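You operate a simulated robot arm through the tools that you are given. There is no shell and no other tool. Be economical: measure what you need, move in short steps, check, and stop when the job is done.

You are at the controls of a simulated robot arm. One attempt, no reset.

Task
Take the blue filter from the top of the grey bench and put it on top of the green pump. Open the console drawer, put the teal block on the middle shelf of the grey bench away in the inside of the console drawer and shut the drawer again. Take the grey block and put it on top of the green tape tin. Take the orange box with the earliest date from the top of the grey bench and put it on top of the grey tape tin. Take the grey cloth and leave it on the film pack on the top of the grey bench. Do these in any order. Set down upright: blue filter, teal block, grey block.

Only the result counts: the job must be done as asked and must still hold three seconds after the hand-in. Knocking over, shifting, dropping, spilling or breaking anything else fails it. Flat cloth is picked up by pressing the open fingertips on it (5 to 10 N) and closing them slowly along it; thin cloth reads only 2 to 8 mm in the jaws.

Robot
A 7-joint arm with a two-finger parallel gripper on a trunk, on a base that drives. Base frame: it is fixed to the floor where the robot stands at the start and does not move with it; the origin is under the middle of the robot, x ahead of it, y to its left, z up; the surface under the hand at the start is at about z = 80. Units: cm, rad, N and s.
With the tool pointing down near the work surface it reaches from about 34 to 74 cm from the robot's upright axis, wherever it stands. Its first joint turns from -2.496 to 2.496 rad. Places, roughly: blue filter [50, 25, 75]; console drawer [100, -130, 70]; film pack [50, 0, 75]; green pump [75, 0, 75]; green tape tin [50, 25, 75]; grey block [50, 25, 75]; grey cloth (10x6x3 cm) [90, 30, 80]; grey tape tin [75, 25, 75]; inside of the console drawer [90, -130, 60]; orange box [75, 50, 75]; teal block [50, 25, 50]. Payload 3 kg.
The tool frame sits at the grasp point between the pads (the TCP): z along the fingers, y along the line on which they close. The tips reach 3 cm beyond it. The gripper opens to 9.4 cm. The fingers are 2.8 cm wide and 1 cm thick; the gripper's body (5 by 9.6 cm) begins 5.5 cm behind the TCP.
Orientation is that of the tool frame in the base frame, as a unit quaternion [w, x, y, z]. With the fingers straight down and closing along the base's y, the tool's x points along the base's -x, its y along +y and its z along -z.

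Tools
- The arm moves only by the tool nudge_tool. Its arguments are lists of equal length, an entry for each row: "turn": the turn, a rotation vector about the base's x, y, z in degrees, a list of three; "translation": the shift along the base's x, y, z in m, a list of three; "gripper": the finger opening in m, from 0 to 0.094. In form: {"turn": [[rx, ry, rz], ...], "translation": [[dx, dy, dz], ...], "gripper": [gripper, ...]}. A call has 1 to 20 rows; each row shifts and turns the commanded pose from where the row before left it. Rows are played at 5 a second. More than 5 cm and 0.15 rad between two rows, or a gripper value outside its range, and nothing of the call is played. Where a pose cannot be reached the arm comes as near as it can. A force on the tool above 40 N (or 10 N above the force at the start of the call, whichever is more), or a blocked arm, ends the call early, and 0.2 s more pass. Each finger travels about 4.5 cm/s and halts on what it meets, pressing with about 32 N; the grip force reading is that of the motor and also rises with nothing between the fingers. The clock runs only during rows and for 0.2 s after the last one: add rows that do not move to give the fingers time. The reply holds the time, the measured pose of the TCP, the force on the tool along the base axes, the opening and the grip force, in the units named above and with some noise, with the torque about the TCP (base axes, N m) and any sound that the robot's microphone picked up, and new pictures: "views" is both (left out), scene, wrist or none.
- Cameras (640 x 400 px; columns grow to the right, rows downward): "scene" is now at [4.33, 12.96, 168.61]; the picture's right is [-0.19, -0.98, 0.00], its down [-0.83, 0.16, -0.53] and it looks along [0.52, -0.10, -0.85] (base axes); focal length 294 px, centre (320, 200). "wrist" rides on the gripper at [7.6, 1.4, -10.2] in the tool frame; the picture's right is [-0.18, 0.98, 0.00], its down [-0.75, -0.14, -0.64] and it looks along [-0.63, -0.12, 0.77] (tool axes); focal length 243 px, centre (320, 200). There is no depth. A picture from a camera that has moved, and an enlarged one, comes with that camera's place and axes in the base frame and with its lens.
- slide_trunk(by): slides the trunk up (or, below 0, down) by that many cm; the arm and the scene camera ride with it, the base frame stays. It gives what a move gives, with no picture.
- drive_base(legs): drives the robot by 1 to 6 legs, each [ahead, left, turn to the left] in cm, cm and rad, along the robot's own axes; the way and the turn of a leg run together, so that a leg with both is an arc; at most 150 cm and 3.142 rad a leg. The arm and the cameras ride along, it lands a little off, and it stops where it bumps. It gives what a move gives, and a new picture of the scene camera.
- pan_tilt(pan, tilt): turns the head with the scene camera to pan (to the left, within 2.496 rad either way) and tilt (down, from -0.506 to 1.204), counted from straight ahead of the robot. It gives what a move gives, and a new picture of the scene camera.
- close_up(camera, box): a new picture of the part [left, top, right, bottom] of that camera's present view, enlarged. No time passes.
- close_job(): hands the job in; it is judged then, once.

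Work in short steps. Places have to be worked out from the pictures, the camera data and where the tool is seen: move nearer, look again, correct. Check each grasp and each placing, and mend what went wrong. You have 186 turns and 260 pictures in all, those below and enlarged ones among them. Open the gripper and draw the arm clear of the work before you hand the job in, unless the task says otherwise.

The tools are called after "Request:" as name(argument=value, ...) on one line, values as JSON. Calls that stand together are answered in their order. nudge_tool: Moves the arm, as the interface text tells. Its arguments: {"type":"object","properties":{"turn":{"type":"array"},"translation":{"type":"array"},"gripper":{"type":"array"},"views":{"type":"string","enum":["both","scene","wrist","none"]}},"required":["turn","translation","gripper"]} The other tools are called the same way: slide_trunk (by) slides the trunk up or down; drive_base (legs) drives the base; pan_tilt (pan, tilt) turns the head that bears the scene camera; close_up (camera, box) takes an enlarged picture of a part of a camera's view; close_job () hands the job in.

At the start:

```text
time: 0.0
tcp_pos: [55.46, 12.42, 117.1]
tool_rot: [-0.001, 0.0, 1.0, -0.001]
ft_force: [0.1, -1.0, -0.5]
ft_torque: [0.0, 0.0, 0.01]
grip_width: 9.4
grip_force: 0.0
trunk travel left (down, up): [-15.0, 24.0]
robot x, y, heading: [0.29, 0.06, 0.002]
head pan, tilt: [-0.187, 1.011]
```

scene: 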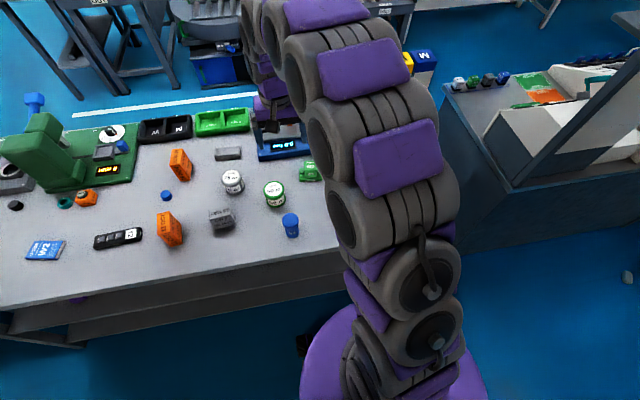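
wrist: 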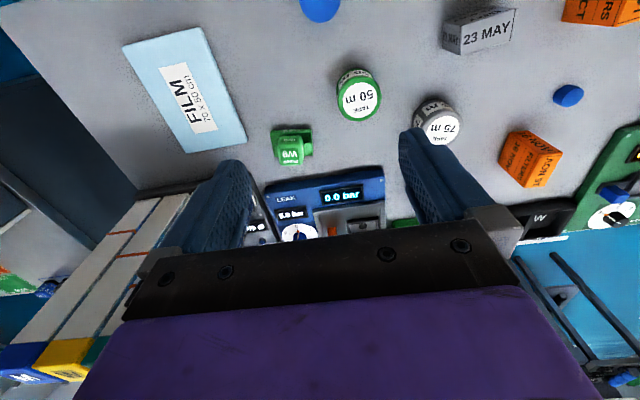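

I'll start with enlarged views of the bench to identify the items.

Request:
close_up(camera="scene", box=[0, 90, 180, 270])

Request:
close_up(camera="scene", box=[140, 90, 340, 250])

Request:
close_up(camera="wrist", box=[400, 0, 640, 240])

```text
2.22 times, centred on (90, 180) of scene
camera zoom: at [4.33, 12.96, 168.61], right [-0.19, -0.98, 0.0], down [-0.83, 0.16, -0.53], along [0.52, -0.1, -0.85], focal length 654 px, centre (831, 244)
```

zoom: 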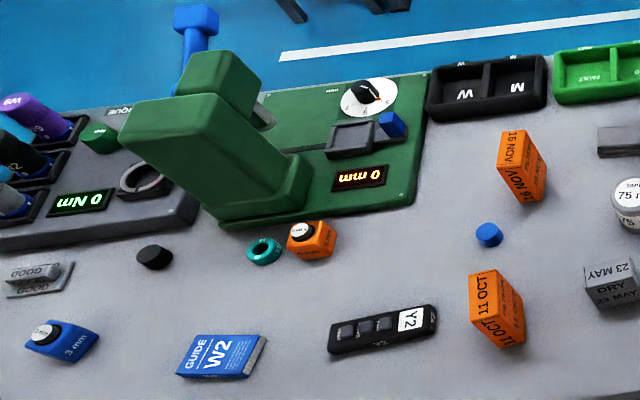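

```text
2.50 times, centred on (240, 170) of scene
camera zoom: at [4.33, 12.96, 168.61], right [-0.19, -0.98, 0.0], down [-0.83, 0.16, -0.53], along [0.52, -0.1, -0.85], focal length 735 px, centre (520, 275)
```

zoom: 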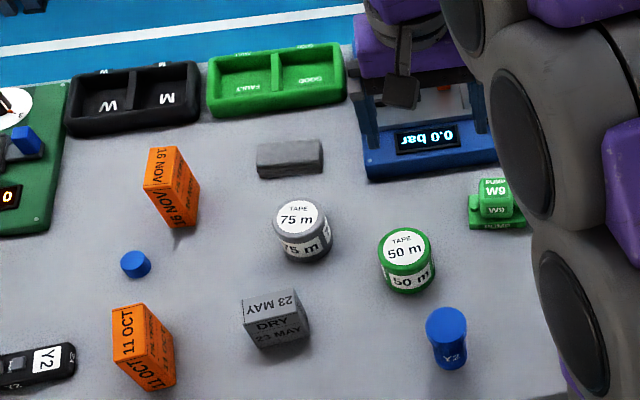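

```text
1.67 times, centred on (520, 120) of wrist
camera zoom: at [47.76, 13.93, 127.42], right [0.18, 0.98, 0.0], down [0.75, -0.14, 0.64], along [0.63, -0.12, -0.77], focal length 404 px, centre (-13, 333)
```

zoom: 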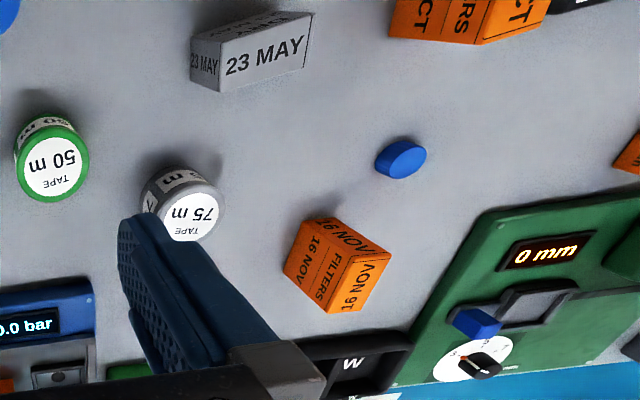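

The earliest orange box is 11 OCT (the other reads 16 NOV). I judge the blue filter to be near (48.7, 14), top about z 89, so I move above it for a closer look.

Request:
nudge_tool(turn=[[0, 0, 0], [0, 0, 0], [0, 0, 0], [0, 0, 0], [0, 0, 0]], translation=[[-0.03, 0.0, -0.03], [-0.03, 0.01, -0.04], [-0.01, 0.005, -0.04], [0, 0, -0.02], [0, 0, 0]], gripper=[0.094, 0.094, 0.094, 0.094, 0.094])

Request:
pan_tilt(pan=0.15, tilt=0.9)

```text
refused: row 2 steps farther than a row can; nothing moved
```

```text
time: 0.8
tcp_pos: [55.37, 12.33, 117.32]
tool_rot: [0.001, 0.0, 1.0, 0.001]
ft_force: [0.3, -0.1, -0.9]
ft_torque: [0.0, -0.02, 0.0]
grip_width: 9.38
grip_force: 0.0
trunk travel left (down, up): [-15.0, 24.0]
robot x, y, heading: [-0.03, -0.4, 0.002]
head pan, tilt: [0.15, 0.901]
camera scene: at [5.02, 15.37, 169.4], right [0.15, -0.99, 0.0], down [-0.78, -0.12, -0.62], along [0.61, 0.09, -0.79], focal length 294 px, centre (320, 200)
```

scene: 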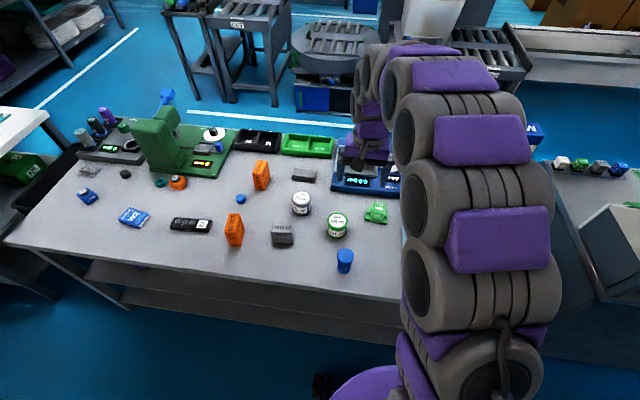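

Smaller rows are needed; the head view now covers the whole bench. I move to above the filter.

Request:
nudge_tool(turn=[[0, 0, 0], [0, 0, 0], [0, 0, 0], [0, 0, 0], [0, 0, 0]], translation=[[-0.03, 0.0, -0.03], [-0.03, 0.01, -0.03], [-0.01, 0.005, -0.04], [0, 0, -0.02], [0, 0, 0]], gripper=[0.094, 0.094, 0.094, 0.094, 0.094])

```text
time: 2.0
tcp_pos: [48.46, 13.85, 105.04]
tool_rot: [0.0, 0.0, 1.0, 0.0]
ft_force: [-0.6, 0.6, 0.3]
ft_torque: [-0.01, -0.01, -0.02]
grip_width: 9.4
grip_force: 0.0
trunk travel left (down, up): [-15.0, 24.0]
robot x, y, heading: [0.06, 0.08, -0.001]
head pan, tilt: [0.15, 0.901]
camera scene: at [4.97, 15.43, 169.4], right [0.15, -0.99, 0.0], down [-0.78, -0.12, -0.62], along [0.61, 0.09, -0.79], focal length 294 px, centre (320, 200)
camera wrist: at [40.66, 15.36, 115.43], right [0.18, 0.98, 0.0], down [0.75, -0.14, 0.64], along [0.63, -0.12, -0.77], focal length 243 px, centre (320, 200)
```

scene: 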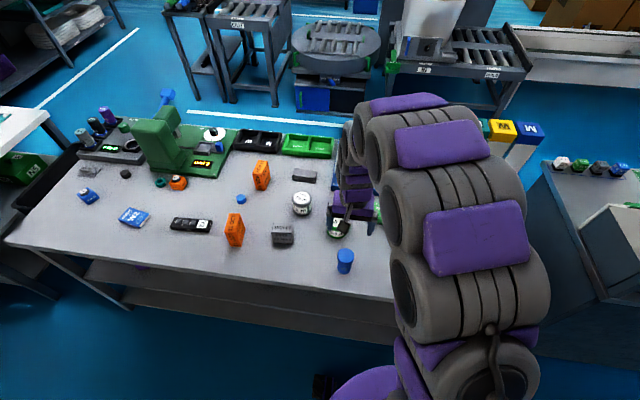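
wrist: 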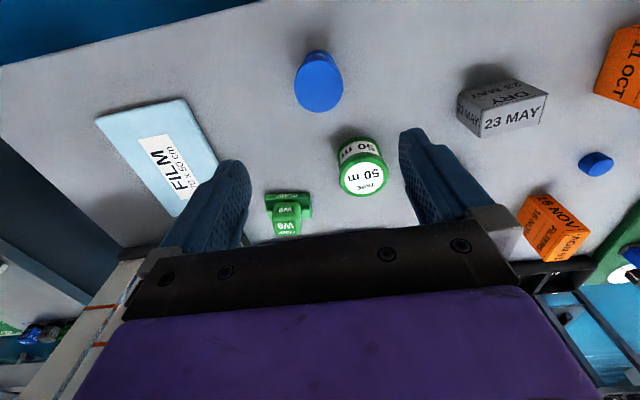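

The filter is nearly centred under the tool at about (48, 14.1), top about z 90, diameter about 5. I descend part way and check.

Request:
nudge_tool(turn=[[0, 0, 0], [0, 0, 0], [0, 0, 0], [0, 0, 0]], translation=[[-0.004, 0.002, -0.03], [0, 0, -0.04], [0, 0, -0.03], [0, 0, 0]], gripper=[0.094, 0.094, 0.094, 0.094], views="wrist")

```text
time: 3.0
tcp_pos: [47.88, 14.2, 95.12]
tool_rot: [0.0, 0.0, 1.0, -0.001]
ft_force: [0.2, 0.4, 0.6]
ft_torque: [0.0, 0.05, -0.04]
grip_width: 9.41
grip_force: 0.1
trunk travel left (down, up): [-15.0, 24.0]
robot x, y, heading: [0.15, 0.27, -0.001]
head pan, tilt: [0.15, 0.901]
camera wrist: at [40.12, 15.64, 105.53], right [0.18, 0.98, 0.0], down [0.75, -0.14, 0.64], along [0.63, -0.12, -0.77], focal length 243 px, centre (320, 200)
```

wrist: 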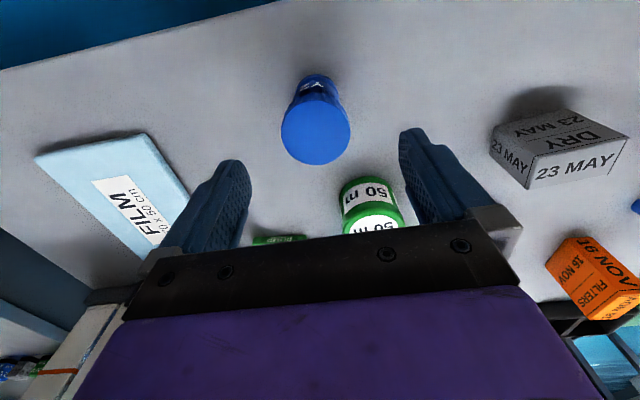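

The filter sits about 0.5 cm nearer the robot than the tool axis. I correct that, descend to z about 86 and close.

Request:
nudge_tool(turn=[[0, 0, 0], [0, 0, 0], [0, 0, 0], [0, 0, 0], [0, 0, 0], [0, 0, 0], [0, 0, 0], [0, 0, 0]], translation=[[-0.005, -0.001, -0.02], [0, 0, -0.04], [0, 0, -0.03], [0, 0, 0], [0, 0, 0], [0, 0, 0], [0, 0, 0], [0, 0, 0]], gripper=[0.094, 0.094, 0.094, 0.094, 0.065, 0.045, 0.03, 0.03], views="wrist")

```text
time: 4.8
tcp_pos: [47.33, 14.1, 86.16]
tool_rot: [0.0, 0.0, 1.0, 0.0]
ft_force: [-0.3, -0.2, 2.1]
ft_torque: [0.01, -0.03, 0.01]
grip_width: 5.16
grip_force: 32.0
trunk travel left (down, up): [-15.0, 24.0]
robot x, y, heading: [-0.16, -0.11, 0.001]
head pan, tilt: [0.15, 0.901]
camera wrist: at [39.64, 15.51, 96.5], right [0.18, 0.98, 0.0], down [0.75, -0.14, 0.64], along [0.63, -0.12, -0.77], focal length 243 px, centre (320, 200)
```

wrist: 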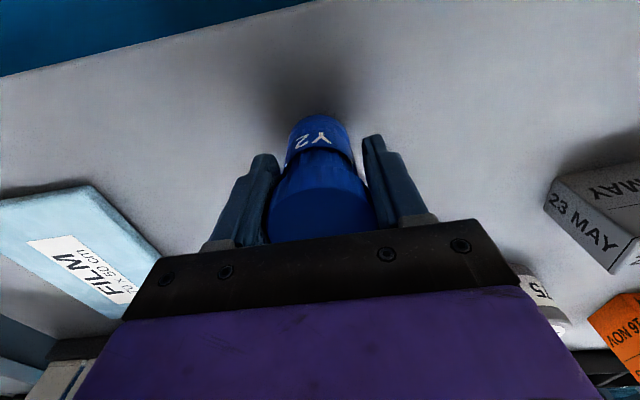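

Gripped at 5.16 cm. I lift straight up and carry it towards the pump.

Request:
nudge_tool(turn=[[0, 0, 0], [0, 0, 0], [0, 0, 0], [0, 0, 0], [0, 0, 0], [0, 0, 0], [0, 0, 0], [0, 0, 0], [0, 0, 0]], translation=[[0, 0, 0.02], [0, 0, 0.04], [0, 0, 0.04], [0, 0, 0.04], [0.02, -0.02, 0.03], [0.03, -0.03, 0], [0.03, -0.03, 0], [0.03, -0.02, 0], [0, 0, 0]], gripper=[0.03, 0.03, 0.03, 0.03, 0.03, 0.03, 0.03, 0.03, 0.03], views="both")

Request:
close_up(camera="wrist", box=[200, 60, 440, 240])

```text
time: 6.8
tcp_pos: [58.6, 3.91, 103.17]
tool_rot: [0.002, 0.0, 1.0, 0.0]
ft_force: [0.3, 0.3, -1.3]
ft_torque: [-0.01, 0.02, -0.01]
grip_width: 5.15
grip_force: 32.0
trunk travel left (down, up): [-15.0, 24.0]
robot x, y, heading: [-0.08, 0.12, -0.003]
head pan, tilt: [0.15, 0.901]
camera scene: at [5.03, 15.27, 169.41], right [0.15, -0.99, 0.0], down [-0.78, -0.12, -0.62], along [0.61, 0.09, -0.79], focal length 294 px, centre (320, 200)
camera wrist: at [50.8, 5.49, 113.52], right [0.18, 0.98, 0.0], down [0.75, -0.14, 0.64], along [0.63, -0.12, -0.77], focal length 243 px, centre (320, 200)
```

scene: 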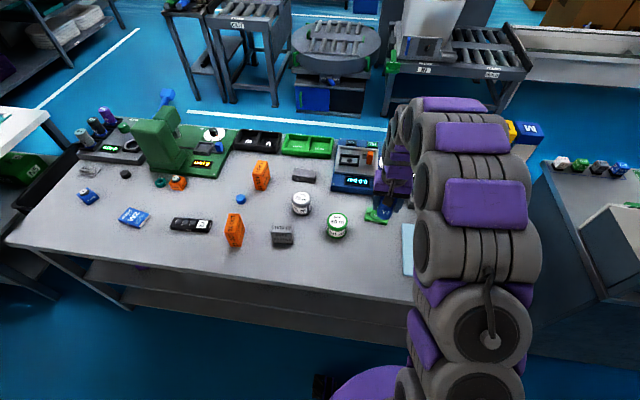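
wrist: 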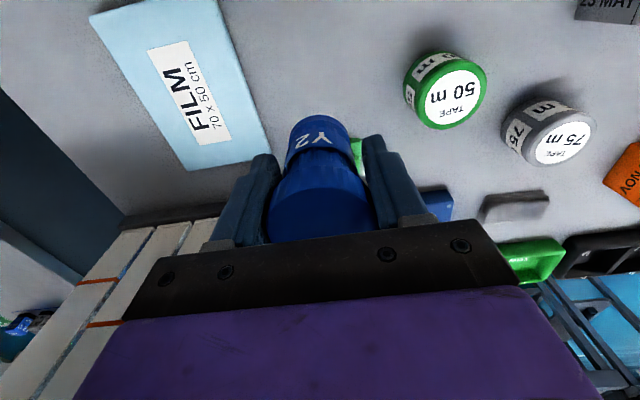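

```text
2.22 times, centred on (320, 150) of wrist
camera zoom: at [50.8, 5.49, 113.52], right [0.18, 0.98, 0.0], down [0.75, -0.14, 0.64], along [0.63, -0.12, -0.77], focal length 539 px, centre (320, 311)
```

zoom: 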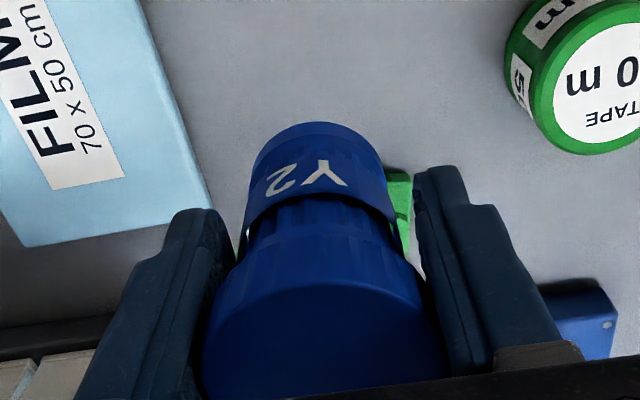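

The pump is occluded by the filter in this view, so I look at it through the scene camera.

Request:
close_up(camera="scene", box=[340, 180, 420, 230])

Request:
pan_tilt(pan=-0.1, tilt=0.9)

```text
8.00 times, centred on (380, 205) of scene
camera zoom: at [5.03, 15.27, 169.41], right [0.15, -0.99, 0.0], down [-0.78, -0.12, -0.62], along [0.61, 0.09, -0.79], focal length 2353 px, centre (-160, 160)
```

zoom: 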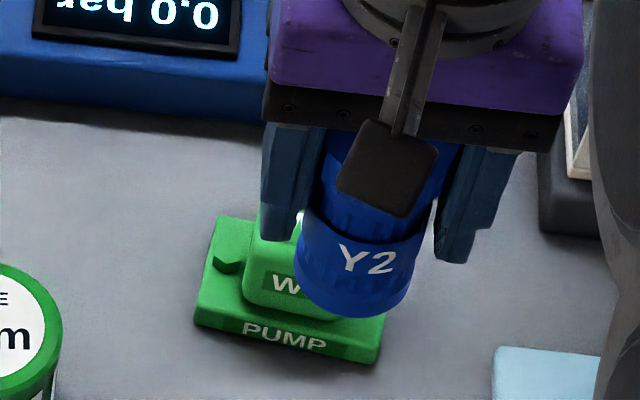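

```text
time: 7.6
tcp_pos: [58.5, 4.18, 103.07]
tool_rot: [0.0, 0.0, 1.0, 0.0]
ft_force: [-0.6, 0.2, -0.6]
ft_torque: [0.05, 0.0, 0.02]
grip_width: 5.15
grip_force: 32.1
trunk travel left (down, up): [-15.0, 24.0]
robot x, y, heading: [-0.01, -0.07, 0.0]
head pan, tilt: [-0.099, 0.901]
camera scene: at [5.13, 13.45, 169.41], right [-0.1, -1.0, 0.0], down [-0.78, 0.08, -0.62], along [0.62, -0.06, -0.79], focal length 294 px, centre (320, 200)
```

scene: 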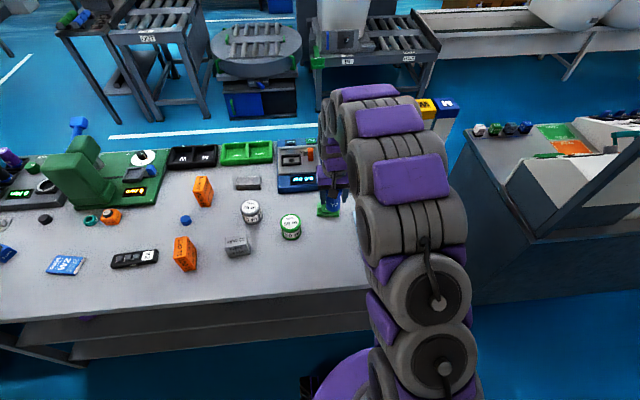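

The pump's top block is about 4.7 cm wide, centred at roughly (70, 4.2), top near z 86. I move above it and check alignment from the scene camera.

Request:
nudge_tool(turn=[[0, 0, 0], [0, 0, 0], [0, 0, 0], [0, 0, 0], [0, 0, 0]], translation=[[0.04, 0.0, 0], [0.04, 0, 0], [0.035, 0.001, -0.02], [0, 0, -0.02], [0, 0, 0]], gripper=[0.03, 0.03, 0.03, 0.03, 0.03], views="wrist")

Request:
close_up(camera="scene", box=[290, 160, 390, 222])

```text
time: 8.8
tcp_pos: [69.97, 4.14, 99.15]
tool_rot: [0.0, 0.0, 1.0, -0.001]
ft_force: [-0.2, -0.4, -0.4]
ft_torque: [-0.02, 0.03, -0.01]
grip_width: 5.16
grip_force: 31.8
trunk travel left (down, up): [-15.0, 24.0]
robot x, y, heading: [0.02, 0.22, 0.001]
head pan, tilt: [-0.099, 0.901]
camera wrist: at [62.27, 5.55, 109.47], right [0.18, 0.98, 0.0], down [0.75, -0.14, 0.64], along [0.63, -0.12, -0.77], focal length 243 px, centre (320, 200)
```

wrist: 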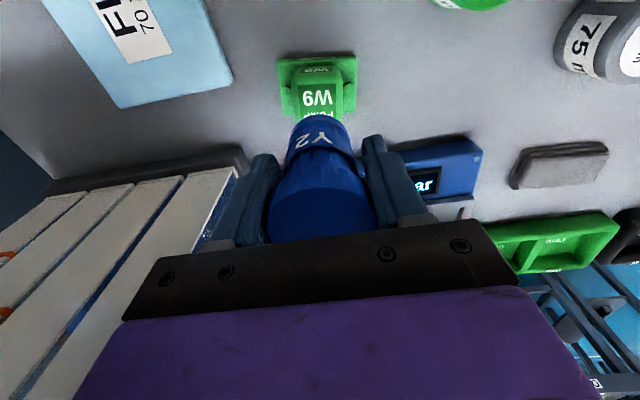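

```text
6.40 times, centred on (340, 191) of scene
camera zoom: at [5.27, 13.43, 169.41], right [-0.1, -1.0, 0.0], down [-0.78, 0.08, -0.62], along [0.62, -0.06, -0.79], focal length 1883 px, centre (192, 258)
```

zoom: 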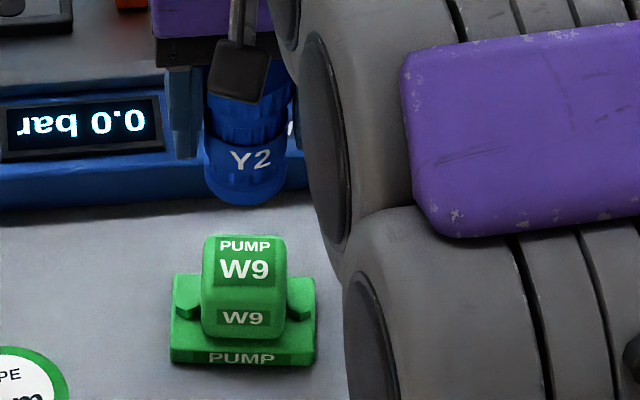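

Pump top centre works out to about (70.2, 3.9). I shift 2 mm and descend in small steps to feel contact.

Request:
nudge_tool(turn=[[0, 0, 0], [0, 0, 0], [0, 0, 0], [0, 0, 0]], translation=[[0.002, -0.002, -0.02], [0, 0, -0.02], [0, 0, -0.015], [0, 0, 0]], gripper=[0.03, 0.03, 0.03, 0.03], views="none")

Request:
close_up(camera="scene", box=[290, 160, 390, 222])

```text
time: 9.8
tcp_pos: [70.01, 3.95, 93.69]
tool_rot: [-0.001, 0.0, 1.0, -0.001]
ft_force: [-0.7, -0.2, -0.6]
ft_torque: [0.01, 0.01, 0.0]
grip_width: 5.13
grip_force: 31.7
trunk travel left (down, up): [-15.0, 24.0]
robot x, y, heading: [-0.38, -0.27, -0.001]
head pan, tilt: [-0.099, 0.901]
```

```text
6.40 times, centred on (340, 191) of scene
camera zoom: at [5.23, 13.41, 169.41], right [-0.1, -1.0, 0.0], down [-0.78, 0.08, -0.62], along [0.62, -0.06, -0.79], focal length 1883 px, centre (192, 258)
```

zoom: 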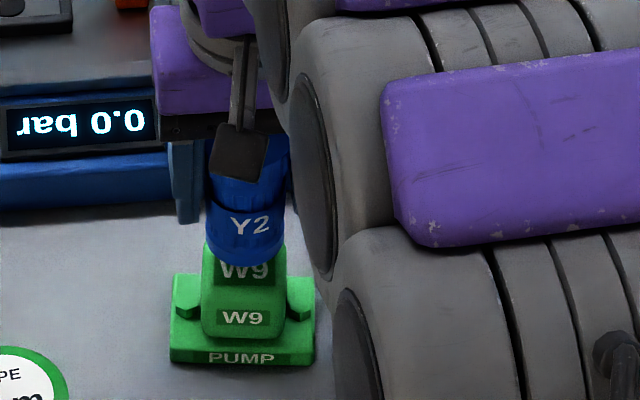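

Laterally aligned. I descend in 4 mm steps to contact.

Request:
nudge_tool(turn=[[0, 0, 0], [0, 0, 0], [0, 0, 0], [0, 0, 0], [0, 0, 0]], translation=[[0, 0, -0.004], [0, 0, -0.004], [0, 0, -0.004], [0, 0, -0.003], [0, 0, 0]], gripper=[0.03, 0.03, 0.03, 0.03, 0.03], views="none")

Request:
close_up(camera="scene", box=[290, 160, 390, 222])

```text
time: 11.0
tcp_pos: [70.04, 3.92, 92.36]
tool_rot: [0.003, -0.001, 1.0, 0.0]
ft_force: [1.0, -1.4, 20.9]
ft_torque: [0.32, -0.09, -0.05]
grip_width: 5.13
grip_force: 32.5
trunk travel left (down, up): [-15.0, 24.0]
robot x, y, heading: [0.19, 0.17, -0.002]
head pan, tilt: [-0.099, 0.901]
```

```text
6.40 times, centred on (340, 191) of scene
camera zoom: at [4.81, 13.3, 169.46], right [-0.1, -1.0, 0.0], down [-0.78, 0.08, -0.62], along [0.62, -0.06, -0.78], focal length 1883 px, centre (192, 258)
```

zoom: 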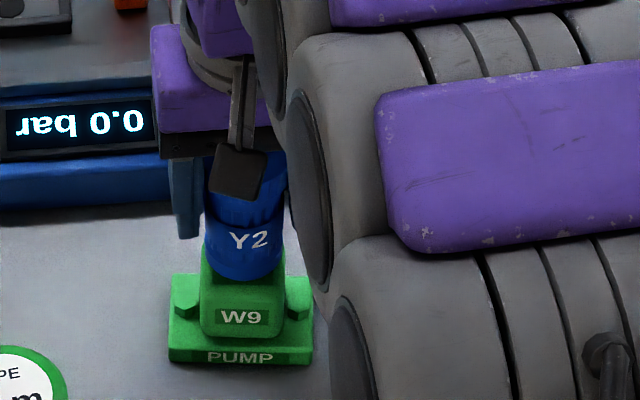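

Contact at 21 N, but the filter looks about 0.7 cm too far back on the pump top. I lift slightly, shift -0.6 cm in x and lower again.

Request:
nudge_tool(turn=[[0, 0, 0], [0, 0, 0], [0, 0, 0], [0, 0, 0], [0, 0, 0], [0, 0, 0]], translation=[[0, 0, 0.01], [0, 0, 0.003], [-0.006, 0, 0], [0, 0, -0.005], [0, 0, -0.003], [0, 0, 0]], gripper=[0.03, 0.03, 0.03, 0.03, 0.03, 0.03], views="none")

Request:
close_up(camera="scene", box=[290, 160, 390, 222])

```text
time: 12.4
tcp_pos: [69.39, 3.77, 92.76]
tool_rot: [-0.001, 0.0, 1.0, 0.0]
ft_force: [0.0, 0.5, -1.7]
ft_torque: [0.01, 0.02, -0.02]
grip_width: 5.14
grip_force: 32.3
trunk travel left (down, up): [-15.0, 24.0]
robot x, y, heading: [-0.05, -0.07, 0.002]
head pan, tilt: [-0.099, 0.901]
```

```text
6.40 times, centred on (340, 191) of scene
camera zoom: at [5.25, 13.42, 169.41], right [-0.1, -1.0, 0.0], down [-0.78, 0.08, -0.62], along [0.62, -0.06, -0.79], focal length 1883 px, centre (192, 258)
```

zoom: 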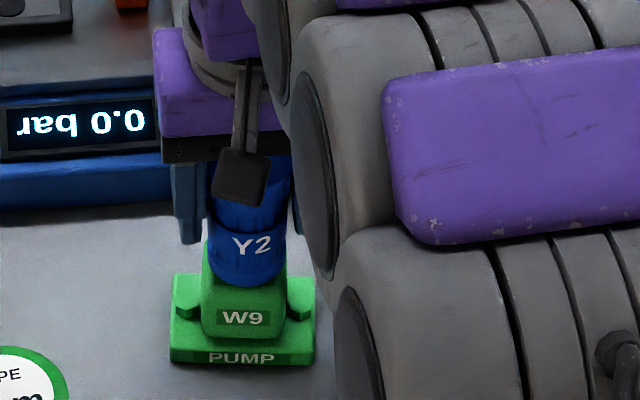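

Just above contact and well centred now. I lower 4 mm, release, and withdraw upward.

Request:
nudge_tool(turn=[[0, 0, 0], [0, 0, 0], [0, 0, 0], [0, 0, 0]], translation=[[0.001, 0.0015, -0.002], [0, 0, -0.002], [0, 0, -0.001], [0, 0, 0]], gripper=[0.03, 0.03, 0.03, 0.03], views="none")

```text
time: 13.4
tcp_pos: [69.66, 4.03, 92.31]
tool_rot: [0.002, 0.0, 1.0, 0.0]
ft_force: [0.5, -1.4, 20.8]
ft_torque: [0.31, -0.02, -0.02]
grip_width: 5.13
grip_force: 32.0
trunk travel left (down, up): [-15.0, 24.0]
robot x, y, heading: [-0.37, 0.04, 0.003]
head pan, tilt: [-0.099, 0.901]
```

In contact at 21 N; I ease up 1 mm, open, and rise.

Request:
nudge_tool(turn=[[0, 0, 0], [0, 0, 0], [0, 0, 0], [0, 0, 0], [0, 0, 0], [0, 0, 0], [0, 0, 0], [0, 0, 0], [0, 0, 0], [0, 0, 0]], translation=[[0, 0, 0.001], [0, 0, 0], [0, 0, 0], [0, 0, 0], [0, 0, 0.02], [0, 0, 0.04], [0, 0, 0.04], [0, 0, 0.04], [0, 0.04, 0], [0, 0.04, 0]], gripper=[0.05, 0.056, 0.07, 0.09, 0.09, 0.09, 0.09, 0.09, 0.09, 0.09], views="both")

Request:
close_up(camera="scene", box=[290, 160, 390, 222])

```text
time: 15.6
tcp_pos: [69.5, 12.32, 106.15]
tool_rot: [-0.001, 0.0, 1.0, -0.001]
ft_force: [0.3, 0.4, -0.3]
ft_torque: [-0.04, 0.01, -0.02]
grip_width: 9.01
grip_force: 0.1
trunk travel left (down, up): [-15.0, 24.0]
robot x, y, heading: [-0.18, 0.33, -0.003]
head pan, tilt: [-0.099, 0.901]
camera scene: at [5.18, 13.89, 169.37], right [-0.1, -0.99, 0.0], down [-0.78, 0.08, -0.62], along [0.62, -0.06, -0.79], focal length 294 px, centre (320, 200)
camera wrist: at [61.82, 13.92, 116.59], right [0.18, 0.98, 0.0], down [0.75, -0.14, 0.64], along [0.63, -0.12, -0.77], focal length 243 px, centre (320, 200)
```

scene: 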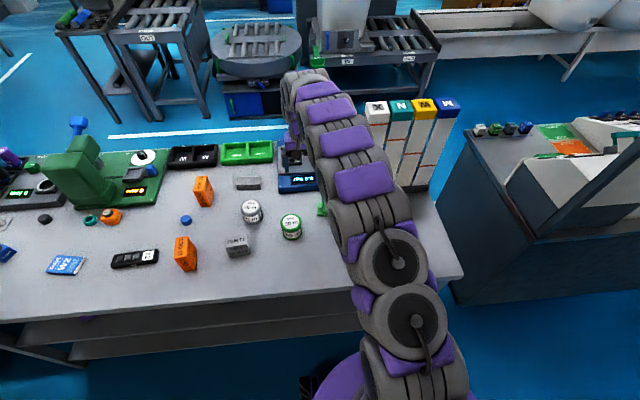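
wrist: 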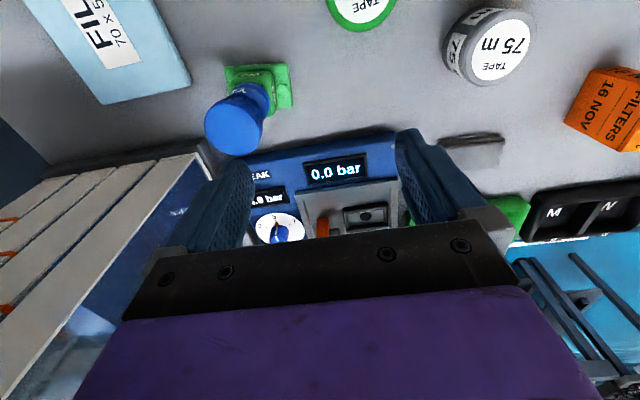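

```text
6.40 times, centred on (340, 191) of scene
camera zoom: at [5.18, 13.89, 169.37], right [-0.1, -0.99, 0.0], down [-0.78, 0.08, -0.62], along [0.62, -0.06, -0.79], focal length 1883 px, centre (192, 258)
```

zoom: 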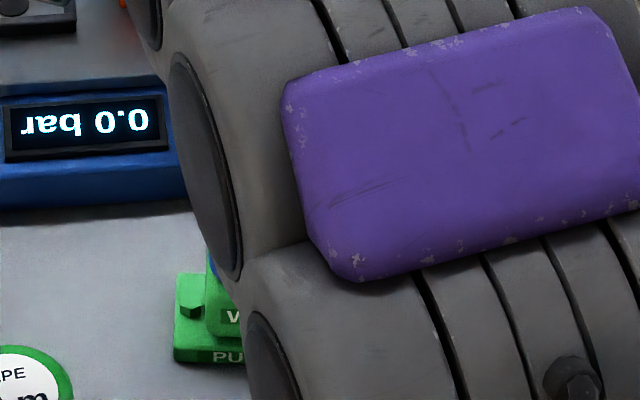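

The filter stands on the pump. Next is the grey block, estimated at (56, 36); I move above it.

Request:
nudge_tool(turn=[[0, 0, 0], [0, 0, 0], [0, 0, 0], [0, 0, 0], [0, 0, 0], [0, 0, 0], [0, 0, 0]], translation=[[-0.02, 0.04, 0], [-0.02, 0.04, 0], [-0.02, 0.04, 0], [-0.02, 0.04, 0], [-0.02, 0.04, 0], [-0.03, 0.035, 0], [0, 0, 0]], gripper=[0.094, 0.094, 0.094, 0.094, 0.094, 0.094, 0.094], views="both")

```text
time: 17.2
tcp_pos: [56.53, 35.62, 106.01]
tool_rot: [0.0, 0.001, 1.0, 0.0]
ft_force: [-0.4, -0.2, 0.4]
ft_torque: [0.03, 0.0, 0.01]
grip_width: 9.41
grip_force: 0.0
trunk travel left (down, up): [-15.0, 24.0]
robot x, y, heading: [-0.28, -0.02, -0.001]
head pan, tilt: [-0.099, 0.901]
camera scene: at [5.16, 13.84, 169.37], right [-0.1, -1.0, 0.0], down [-0.78, 0.08, -0.62], along [0.62, -0.06, -0.79], focal length 294 px, centre (320, 200)
camera wrist: at [48.8, 37.13, 116.35], right [0.18, 0.98, 0.0], down [0.75, -0.14, 0.64], along [0.63, -0.12, -0.77], focal length 243 px, centre (320, 200)
```

scene: 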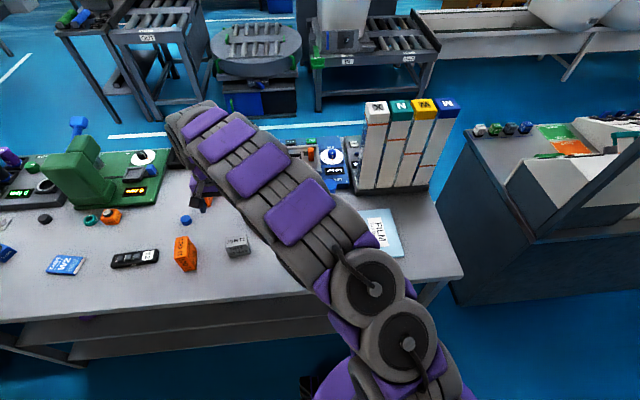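
wrist: 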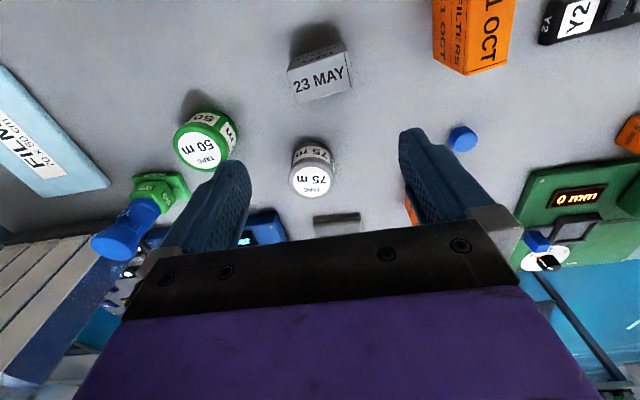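

Block top is centred around (56.0, 35.7) and yawed roughly +9°. I rotate the tool to match, descend and look again.

Request:
nudge_tool(turn=[[0, 0, 8], [0, 0, 0], [0, 0, 0], [0, 0, 0]], translation=[[-0.004, 0, -0.03], [0, 0, -0.04], [0, 0, -0.03], [0, 0, 0]], gripper=[0.094, 0.094, 0.094, 0.094], views="wrist")

```text
time: 18.2
tcp_pos: [56.17, 35.39, 96.25]
tool_rot: [0.0, -0.07, 0.998, 0.0]
ft_force: [-0.4, 0.1, 0.5]
ft_torque: [0.0, -0.01, 0.0]
grip_width: 9.41
grip_force: 0.1
trunk travel left (down, up): [-15.0, 24.0]
robot x, y, heading: [0.36, 0.21, -0.003]
head pan, tilt: [-0.099, 0.901]
camera wrist: at [48.37, 35.88, 106.54], right [0.05, 1.0, 0.0], down [0.77, -0.03, 0.64], along [0.64, -0.03, -0.77], focal length 243 px, centre (320, 200)
```

wrist: 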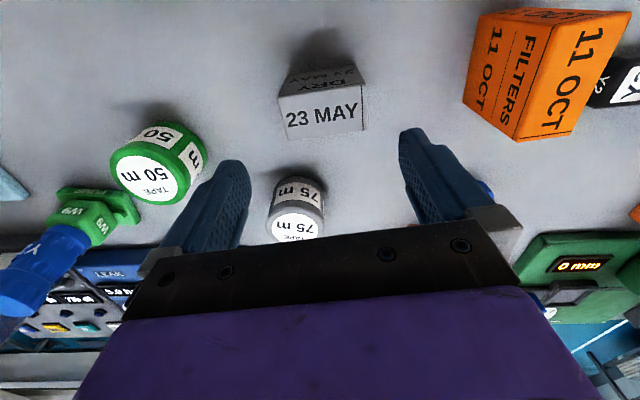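

Aligned and centred. I descend to z about 84.2 and close.

Request:
nudge_tool(turn=[[0, 0, 0], [0, 0, 0], [0, 0, 0], [0, 0, 0], [0, 0, 0], [0, 0, 0], [0, 0, 0], [0, 0, 0], [0, 0, 0]], translation=[[0, 0, -0.03], [0, 0, -0.04], [0, 0, -0.03], [0, 0, -0.02], [0, 0, 0], [0, 0, 0], [0, 0, 0], [0, 0, 0], [0, 0, 0]], gripper=[0.094, 0.094, 0.094, 0.094, 0.094, 0.075, 0.06, 0.05, 0.05], views="wrist")

```text
time: 20.2
tcp_pos: [56.44, 35.45, 84.2]
tool_rot: [0.0, -0.07, 0.998, 0.001]
ft_force: [-0.7, 0.0, 0.1]
ft_torque: [0.01, -0.01, 0.01]
grip_width: 7.41
grip_force: 31.9
trunk travel left (down, up): [-15.0, 24.0]
robot x, y, heading: [-0.09, 0.12, -0.001]
head pan, tilt: [-0.099, 0.901]
camera wrist: at [48.46, 35.84, 94.51], right [0.05, 1.0, 0.0], down [0.77, -0.03, 0.64], along [0.64, -0.03, -0.77], focal length 243 px, centre (320, 200)
```

wrist: 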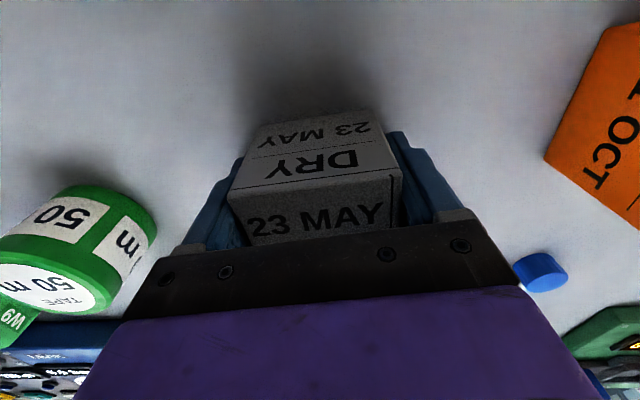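

Gripped (7.4 cm). I lift and carry the block to near the green tin at about (62, 17.8).

Request:
nudge_tool(turn=[[0, 0, 0], [0, 0, 0], [0, 0, 0], [0, 0, 0], [0, 0, 0], [0, 0, 0], [0, 0, 0], [0, 0, 0], [0, 0, 0], [0, 0, 0]], translation=[[0, 0, 0.02], [0, 0, 0.04], [0, 0, 0.04], [0, 0, 0.04], [0.01, -0.04, 0.02], [0.01, -0.04, 0], [0.01, -0.04, 0], [0.01, -0.04, 0], [0.015, -0.015, 0], [0, 0, 0]], gripper=[0.05, 0.05, 0.05, 0.05, 0.05, 0.05, 0.05, 0.05, 0.05, 0.05], views="both")

Request:
close_up(camera="scene", box=[240, 180, 340, 242])

```text
time: 22.4
tcp_pos: [61.63, 18.14, 100.34]
tool_rot: [0.0, -0.07, 0.998, 0.0]
ft_force: [0.3, -0.5, -2.0]
ft_torque: [-0.01, -0.03, 0.01]
grip_width: 7.43
grip_force: 32.3
trunk travel left (down, up): [-15.0, 24.0]
robot x, y, heading: [-0.25, -0.13, 0.002]
head pan, tilt: [-0.099, 0.901]
camera scene: at [5.16, 13.58, 169.4], right [-0.1, -0.99, 0.0], down [-0.78, 0.08, -0.62], along [0.62, -0.06, -0.79], focal length 294 px, centre (320, 200)
camera wrist: at [53.77, 18.58, 110.61], right [0.04, 1.0, 0.0], down [0.77, -0.03, 0.64], along [0.64, -0.03, -0.77], focal length 243 px, centre (320, 200)
```

scene: 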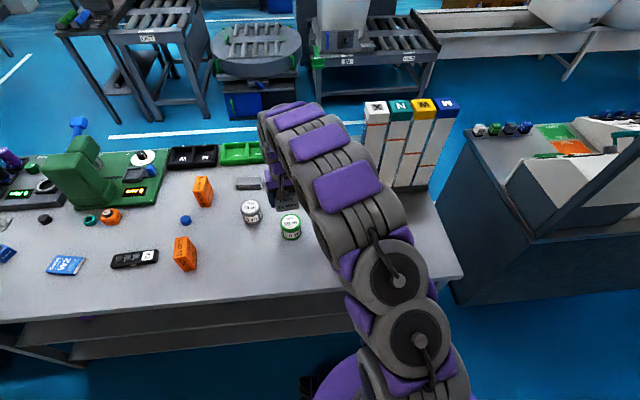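
wrist: 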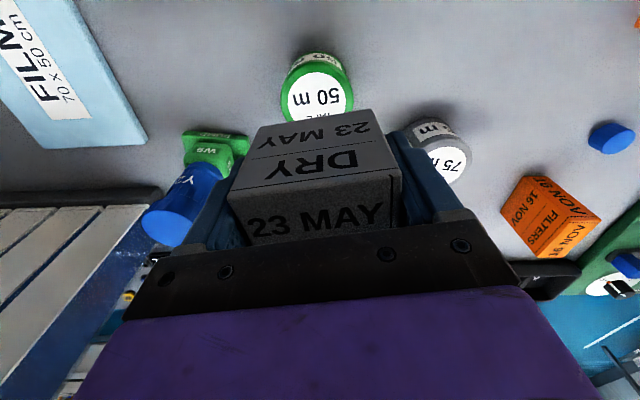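

```text
6.40 times, centred on (290, 211) of scene
camera zoom: at [5.16, 13.58, 169.4], right [-0.1, -0.99, 0.0], down [-0.78, 0.08, -0.62], along [0.62, -0.06, -0.79], focal length 1883 px, centre (512, 130)
```

zoom: 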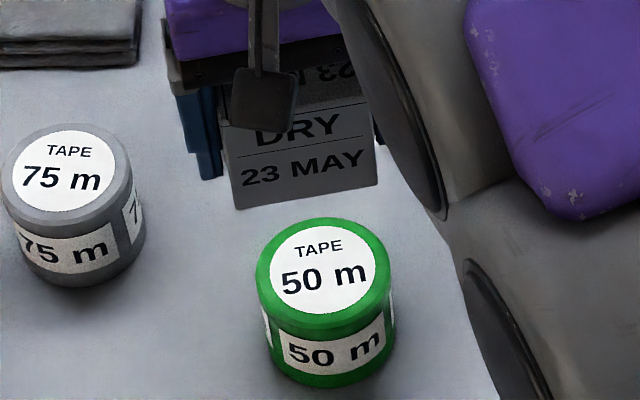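

Tin top centre is about (61.7, 17.9), so the tool is already over it. I descend to z about 93 and compare.

Request:
nudge_tool(turn=[[0, 0, 0], [0, 0, 0], [0, 0, 0]], translation=[[0, -0.001, -0.03], [0, 0, -0.04], [0, 0, 0]], gripper=[0.05, 0.05, 0.05], views="wrist")

Request:
close_up(camera="scene", box=[240, 180, 340, 242])

```text
time: 23.2
tcp_pos: [61.64, 18.0, 93.26]
tool_rot: [0.0, -0.069, 0.998, 0.0]
ft_force: [-0.9, 0.2, -1.8]
ft_torque: [-0.02, 0.0, -0.01]
grip_width: 7.41
grip_force: 31.9
trunk travel left (down, up): [-15.0, 24.0]
robot x, y, heading: [-0.39, -0.15, -0.002]
head pan, tilt: [-0.099, 0.901]
camera wrist: at [53.74, 18.41, 103.55], right [0.05, 1.0, 0.0], down [0.77, -0.03, 0.64], along [0.64, -0.03, -0.77], focal length 243 px, centre (320, 200)
```

wrist: 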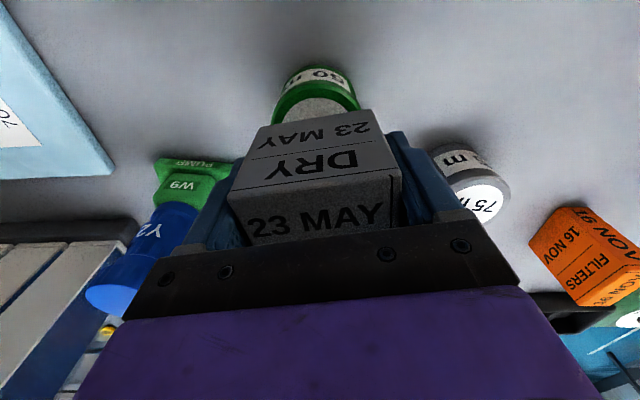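

```text
6.40 times, centred on (290, 211) of scene
camera zoom: at [5.16, 13.6, 169.4], right [-0.1, -1.0, 0.0], down [-0.78, 0.08, -0.62], along [0.62, -0.06, -0.79], focal length 1883 px, centre (512, 130)
```

zoom: 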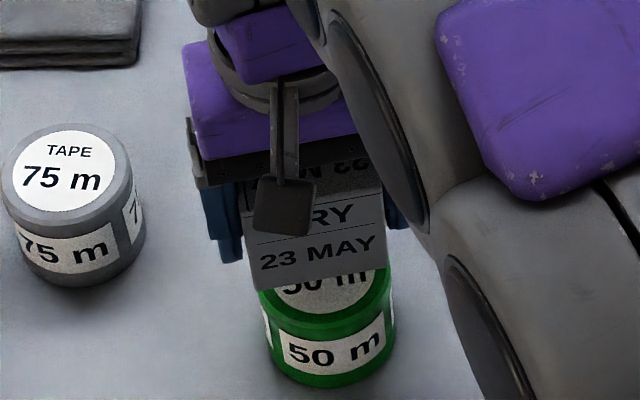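

Slight offset of 0.3 cm in y; I correct it and lower in small steps to contact.

Request:
nudge_tool(turn=[[0, 0, 0], [0, 0, 0], [0, 0, 0], [0, 0, 0], [0, 0, 0], [0, 0, 0]], translation=[[0.002, -0.003, -0.01], [0, 0, -0.008], [0, 0, -0.005], [0, 0, -0.004], [0, 0, -0.004], [0, 0, 0]], gripper=[0.05, 0.05, 0.05, 0.05, 0.05, 0.05], views="none")

Request:
close_up(camera="scene", box=[240, 180, 340, 242])

```text
time: 24.6
tcp_pos: [61.88, 17.61, 90.34]
tool_rot: [0.002, -0.07, 0.998, 0.0]
ft_force: [0.9, 1.4, 28.3]
ft_torque: [0.09, -0.07, -0.02]
grip_width: 7.44
grip_force: 31.4
trunk travel left (down, up): [-15.0, 24.0]
robot x, y, heading: [-0.01, 0.26, 0.002]
head pan, tilt: [-0.099, 0.901]
```

```text
6.40 times, centred on (290, 211) of scene
camera zoom: at [4.63, 13.41, 169.46], right [-0.1, -1.0, 0.0], down [-0.78, 0.08, -0.62], along [0.62, -0.06, -0.78], focal length 1883 px, centre (512, 130)
```

zoom: 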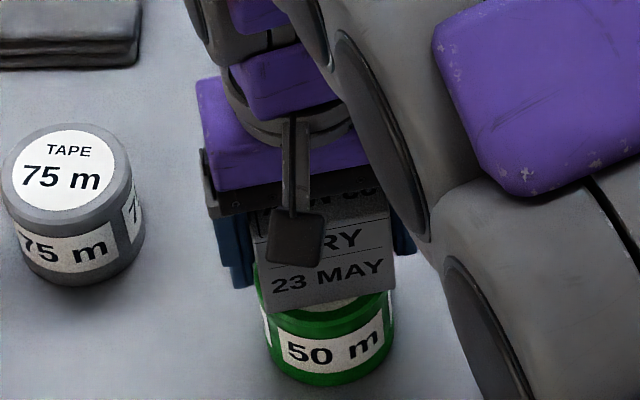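

Block rests on the tin, well centred. I ease up, open and rise clear.

Request:
nudge_tool(turn=[[0, 0, 0], [0, 0, 0], [0, 0, 0], [0, 0, 0], [0, 0, 0], [0, 0, 0], [0, 0, 0], [0, 0, 0]], translation=[[0, 0, 0.001], [0, 0, 0.001], [0, 0, 0], [0, 0, 0], [0, 0, 0.02], [0, 0, 0.04], [0, 0, 0.04], [0, 0, 0.04]], gripper=[0.074, 0.08, 0.09, 0.094, 0.094, 0.094, 0.094, 0.094], views="wrist")

Request:
close_up(camera="scene", box=[240, 180, 340, 242])

```text
time: 26.4
tcp_pos: [61.69, 17.77, 104.46]
tool_rot: [0.001, -0.07, 0.998, 0.0]
ft_force: [0.2, 0.1, -0.1]
ft_torque: [-0.01, 0.02, 0.0]
grip_width: 9.41
grip_force: 0.1
trunk travel left (down, up): [-15.0, 24.0]
robot x, y, heading: [0.16, -0.04, -0.004]
head pan, tilt: [-0.099, 0.901]
camera wrist: at [53.85, 18.15, 114.8], right [0.05, 1.0, 0.0], down [0.77, -0.03, 0.64], along [0.64, -0.03, -0.77], focal length 243 px, centre (320, 200)
```

wrist: 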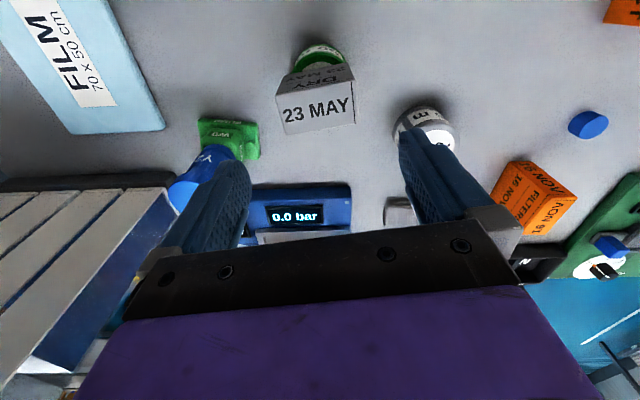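

```text
6.40 times, centred on (290, 211) of scene
camera zoom: at [5.02, 13.51, 169.41], right [-0.1, -1.0, 0.0], down [-0.78, 0.08, -0.62], along [0.62, -0.06, -0.78], focal length 1883 px, centre (512, 130)
```

zoom: 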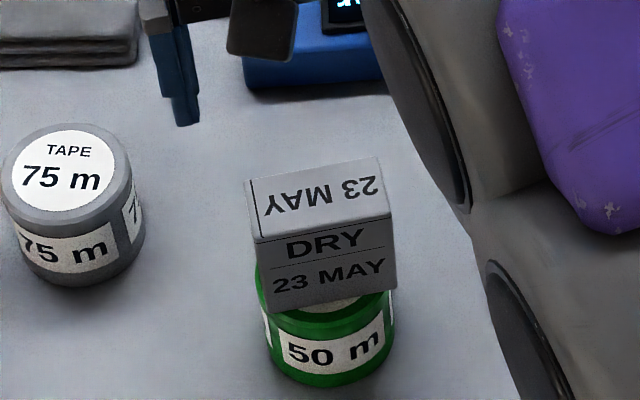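

The block stands on the green tin. The grey tin (about (70, 32)) and cloth (about (85, 34)) are beyond reach from here, so I look down at the clearance between the base and bench.

Request:
pan_tilt(pan=0.3, tilt=1.2)

```text
time: 27.3
tcp_pos: [61.8, 17.7, 104.26]
tool_rot: [0.0, -0.07, 0.998, 0.0]
ft_force: [-0.3, -0.2, 0.0]
ft_torque: [-0.01, 0.03, 0.0]
grip_width: 9.42
grip_force: 0.1
trunk travel left (down, up): [-15.0, 24.0]
robot x, y, heading: [0.02, -0.0, 0.003]
head pan, tilt: [0.3, 1.201]
camera scene: at [2.97, 15.96, 167.42], right [0.29, -0.96, 0.0], down [-0.89, -0.28, -0.36], along [0.34, 0.11, -0.93], focal length 294 px, centre (320, 200)
```

scene: 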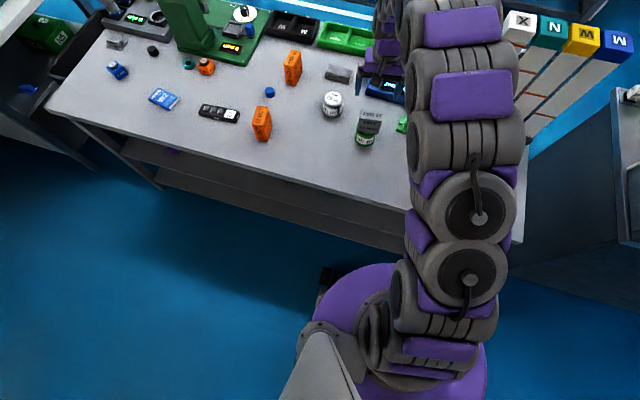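

The base's front edge is about 10 cm short of the bench, so I drive 22 cm left and 6 cm ahead, which brings most items in reach.

Request:
drive_base(legs=[[0, 22, 0], [6, 0, 0]])

Request:
pan_tilt(pan=0.0, tilt=1.0)

```text
time: 29.5
tcp_pos: [68.04, 39.83, 104.3]
tool_rot: [0.0, -0.066, 0.998, -0.002]
ft_force: [-0.2, -0.3, -0.8]
ft_torque: [0.0, -0.02, 0.0]
grip_width: 9.41
grip_force: 0.0
trunk travel left (down, up): [-15.0, 24.0]
robot x, y, heading: [6.16, 22.58, -0.006]
head pan, tilt: [0.3, 1.201]
camera scene: at [9.39, 38.8, 167.34], right [0.29, -0.96, 0.0], down [-0.89, -0.27, -0.36], along [0.34, 0.1, -0.93], focal length 294 px, centre (320, 200)
```

scene: 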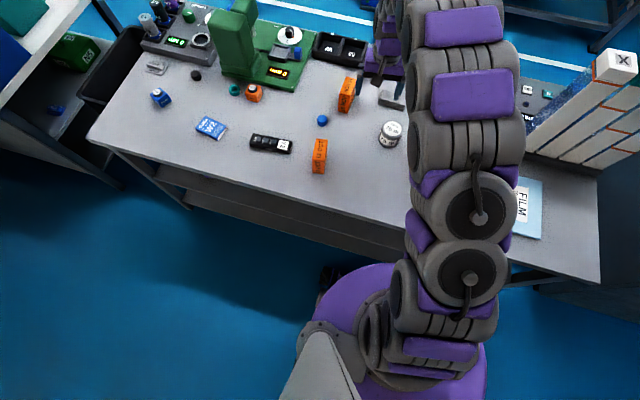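

```text
time: 30.3
tcp_pos: [67.88, 39.4, 104.41]
tool_rot: [0.0, -0.067, 0.998, 0.0]
ft_force: [0.1, 0.4, 0.7]
ft_torque: [0.03, -0.02, -0.02]
grip_width: 9.42
grip_force: 0.0
trunk travel left (down, up): [-15.0, 24.0]
robot x, y, heading: [6.39, 22.34, -0.008]
head pan, tilt: [0.0, 1.0]
camera scene: at [10.8, 36.81, 168.65], right [-0.01, -1.0, 0.0], down [-0.84, 0.0, -0.54], along [0.54, -0.01, -0.84], focal length 294 px, centre (320, 200)
```

scene: 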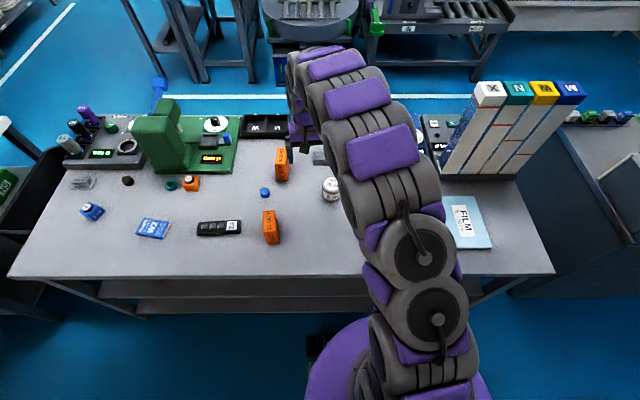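

Now hovering over the 11 OCT box at about (54.5, 52), and confirming the labels of the orange items.

Request:
nudge_tool(turn=[[0, 0, -4], [0, 0, -4], [0, 0, 0], [0, 0, 0], [0, 0, 0]], translation=[[-0.03, 0.03, 0.01], [-0.035, 0.035, 0.01], [-0.035, 0.035, 0], [-0.03, 0.028, 0], [0, 0, 0]], gripper=[0.094, 0.094, 0.094, 0.094, 0.094], views="both")

Request:
close_up(camera="scene", box=[150, 140, 310, 250])

```text
refused: row 2 steps farther than a row can; nothing moved
```

```text
3.64 times, centred on (230, 195) of scene
camera zoom: at [10.8, 36.81, 168.65], right [-0.01, -1.0, 0.0], down [-0.84, 0.0, -0.54], along [0.54, -0.01, -0.84], focal length 1070 px, centre (647, 218)
```

zoom: 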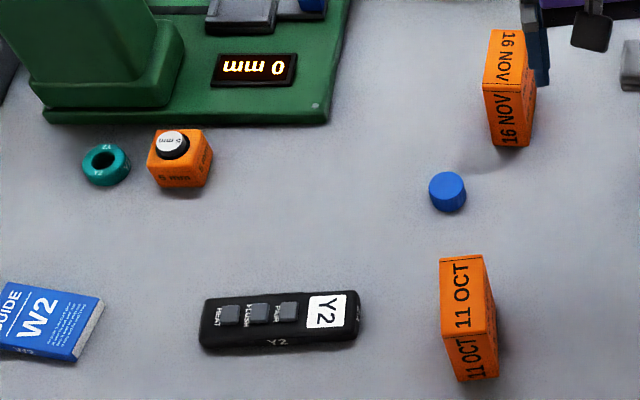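

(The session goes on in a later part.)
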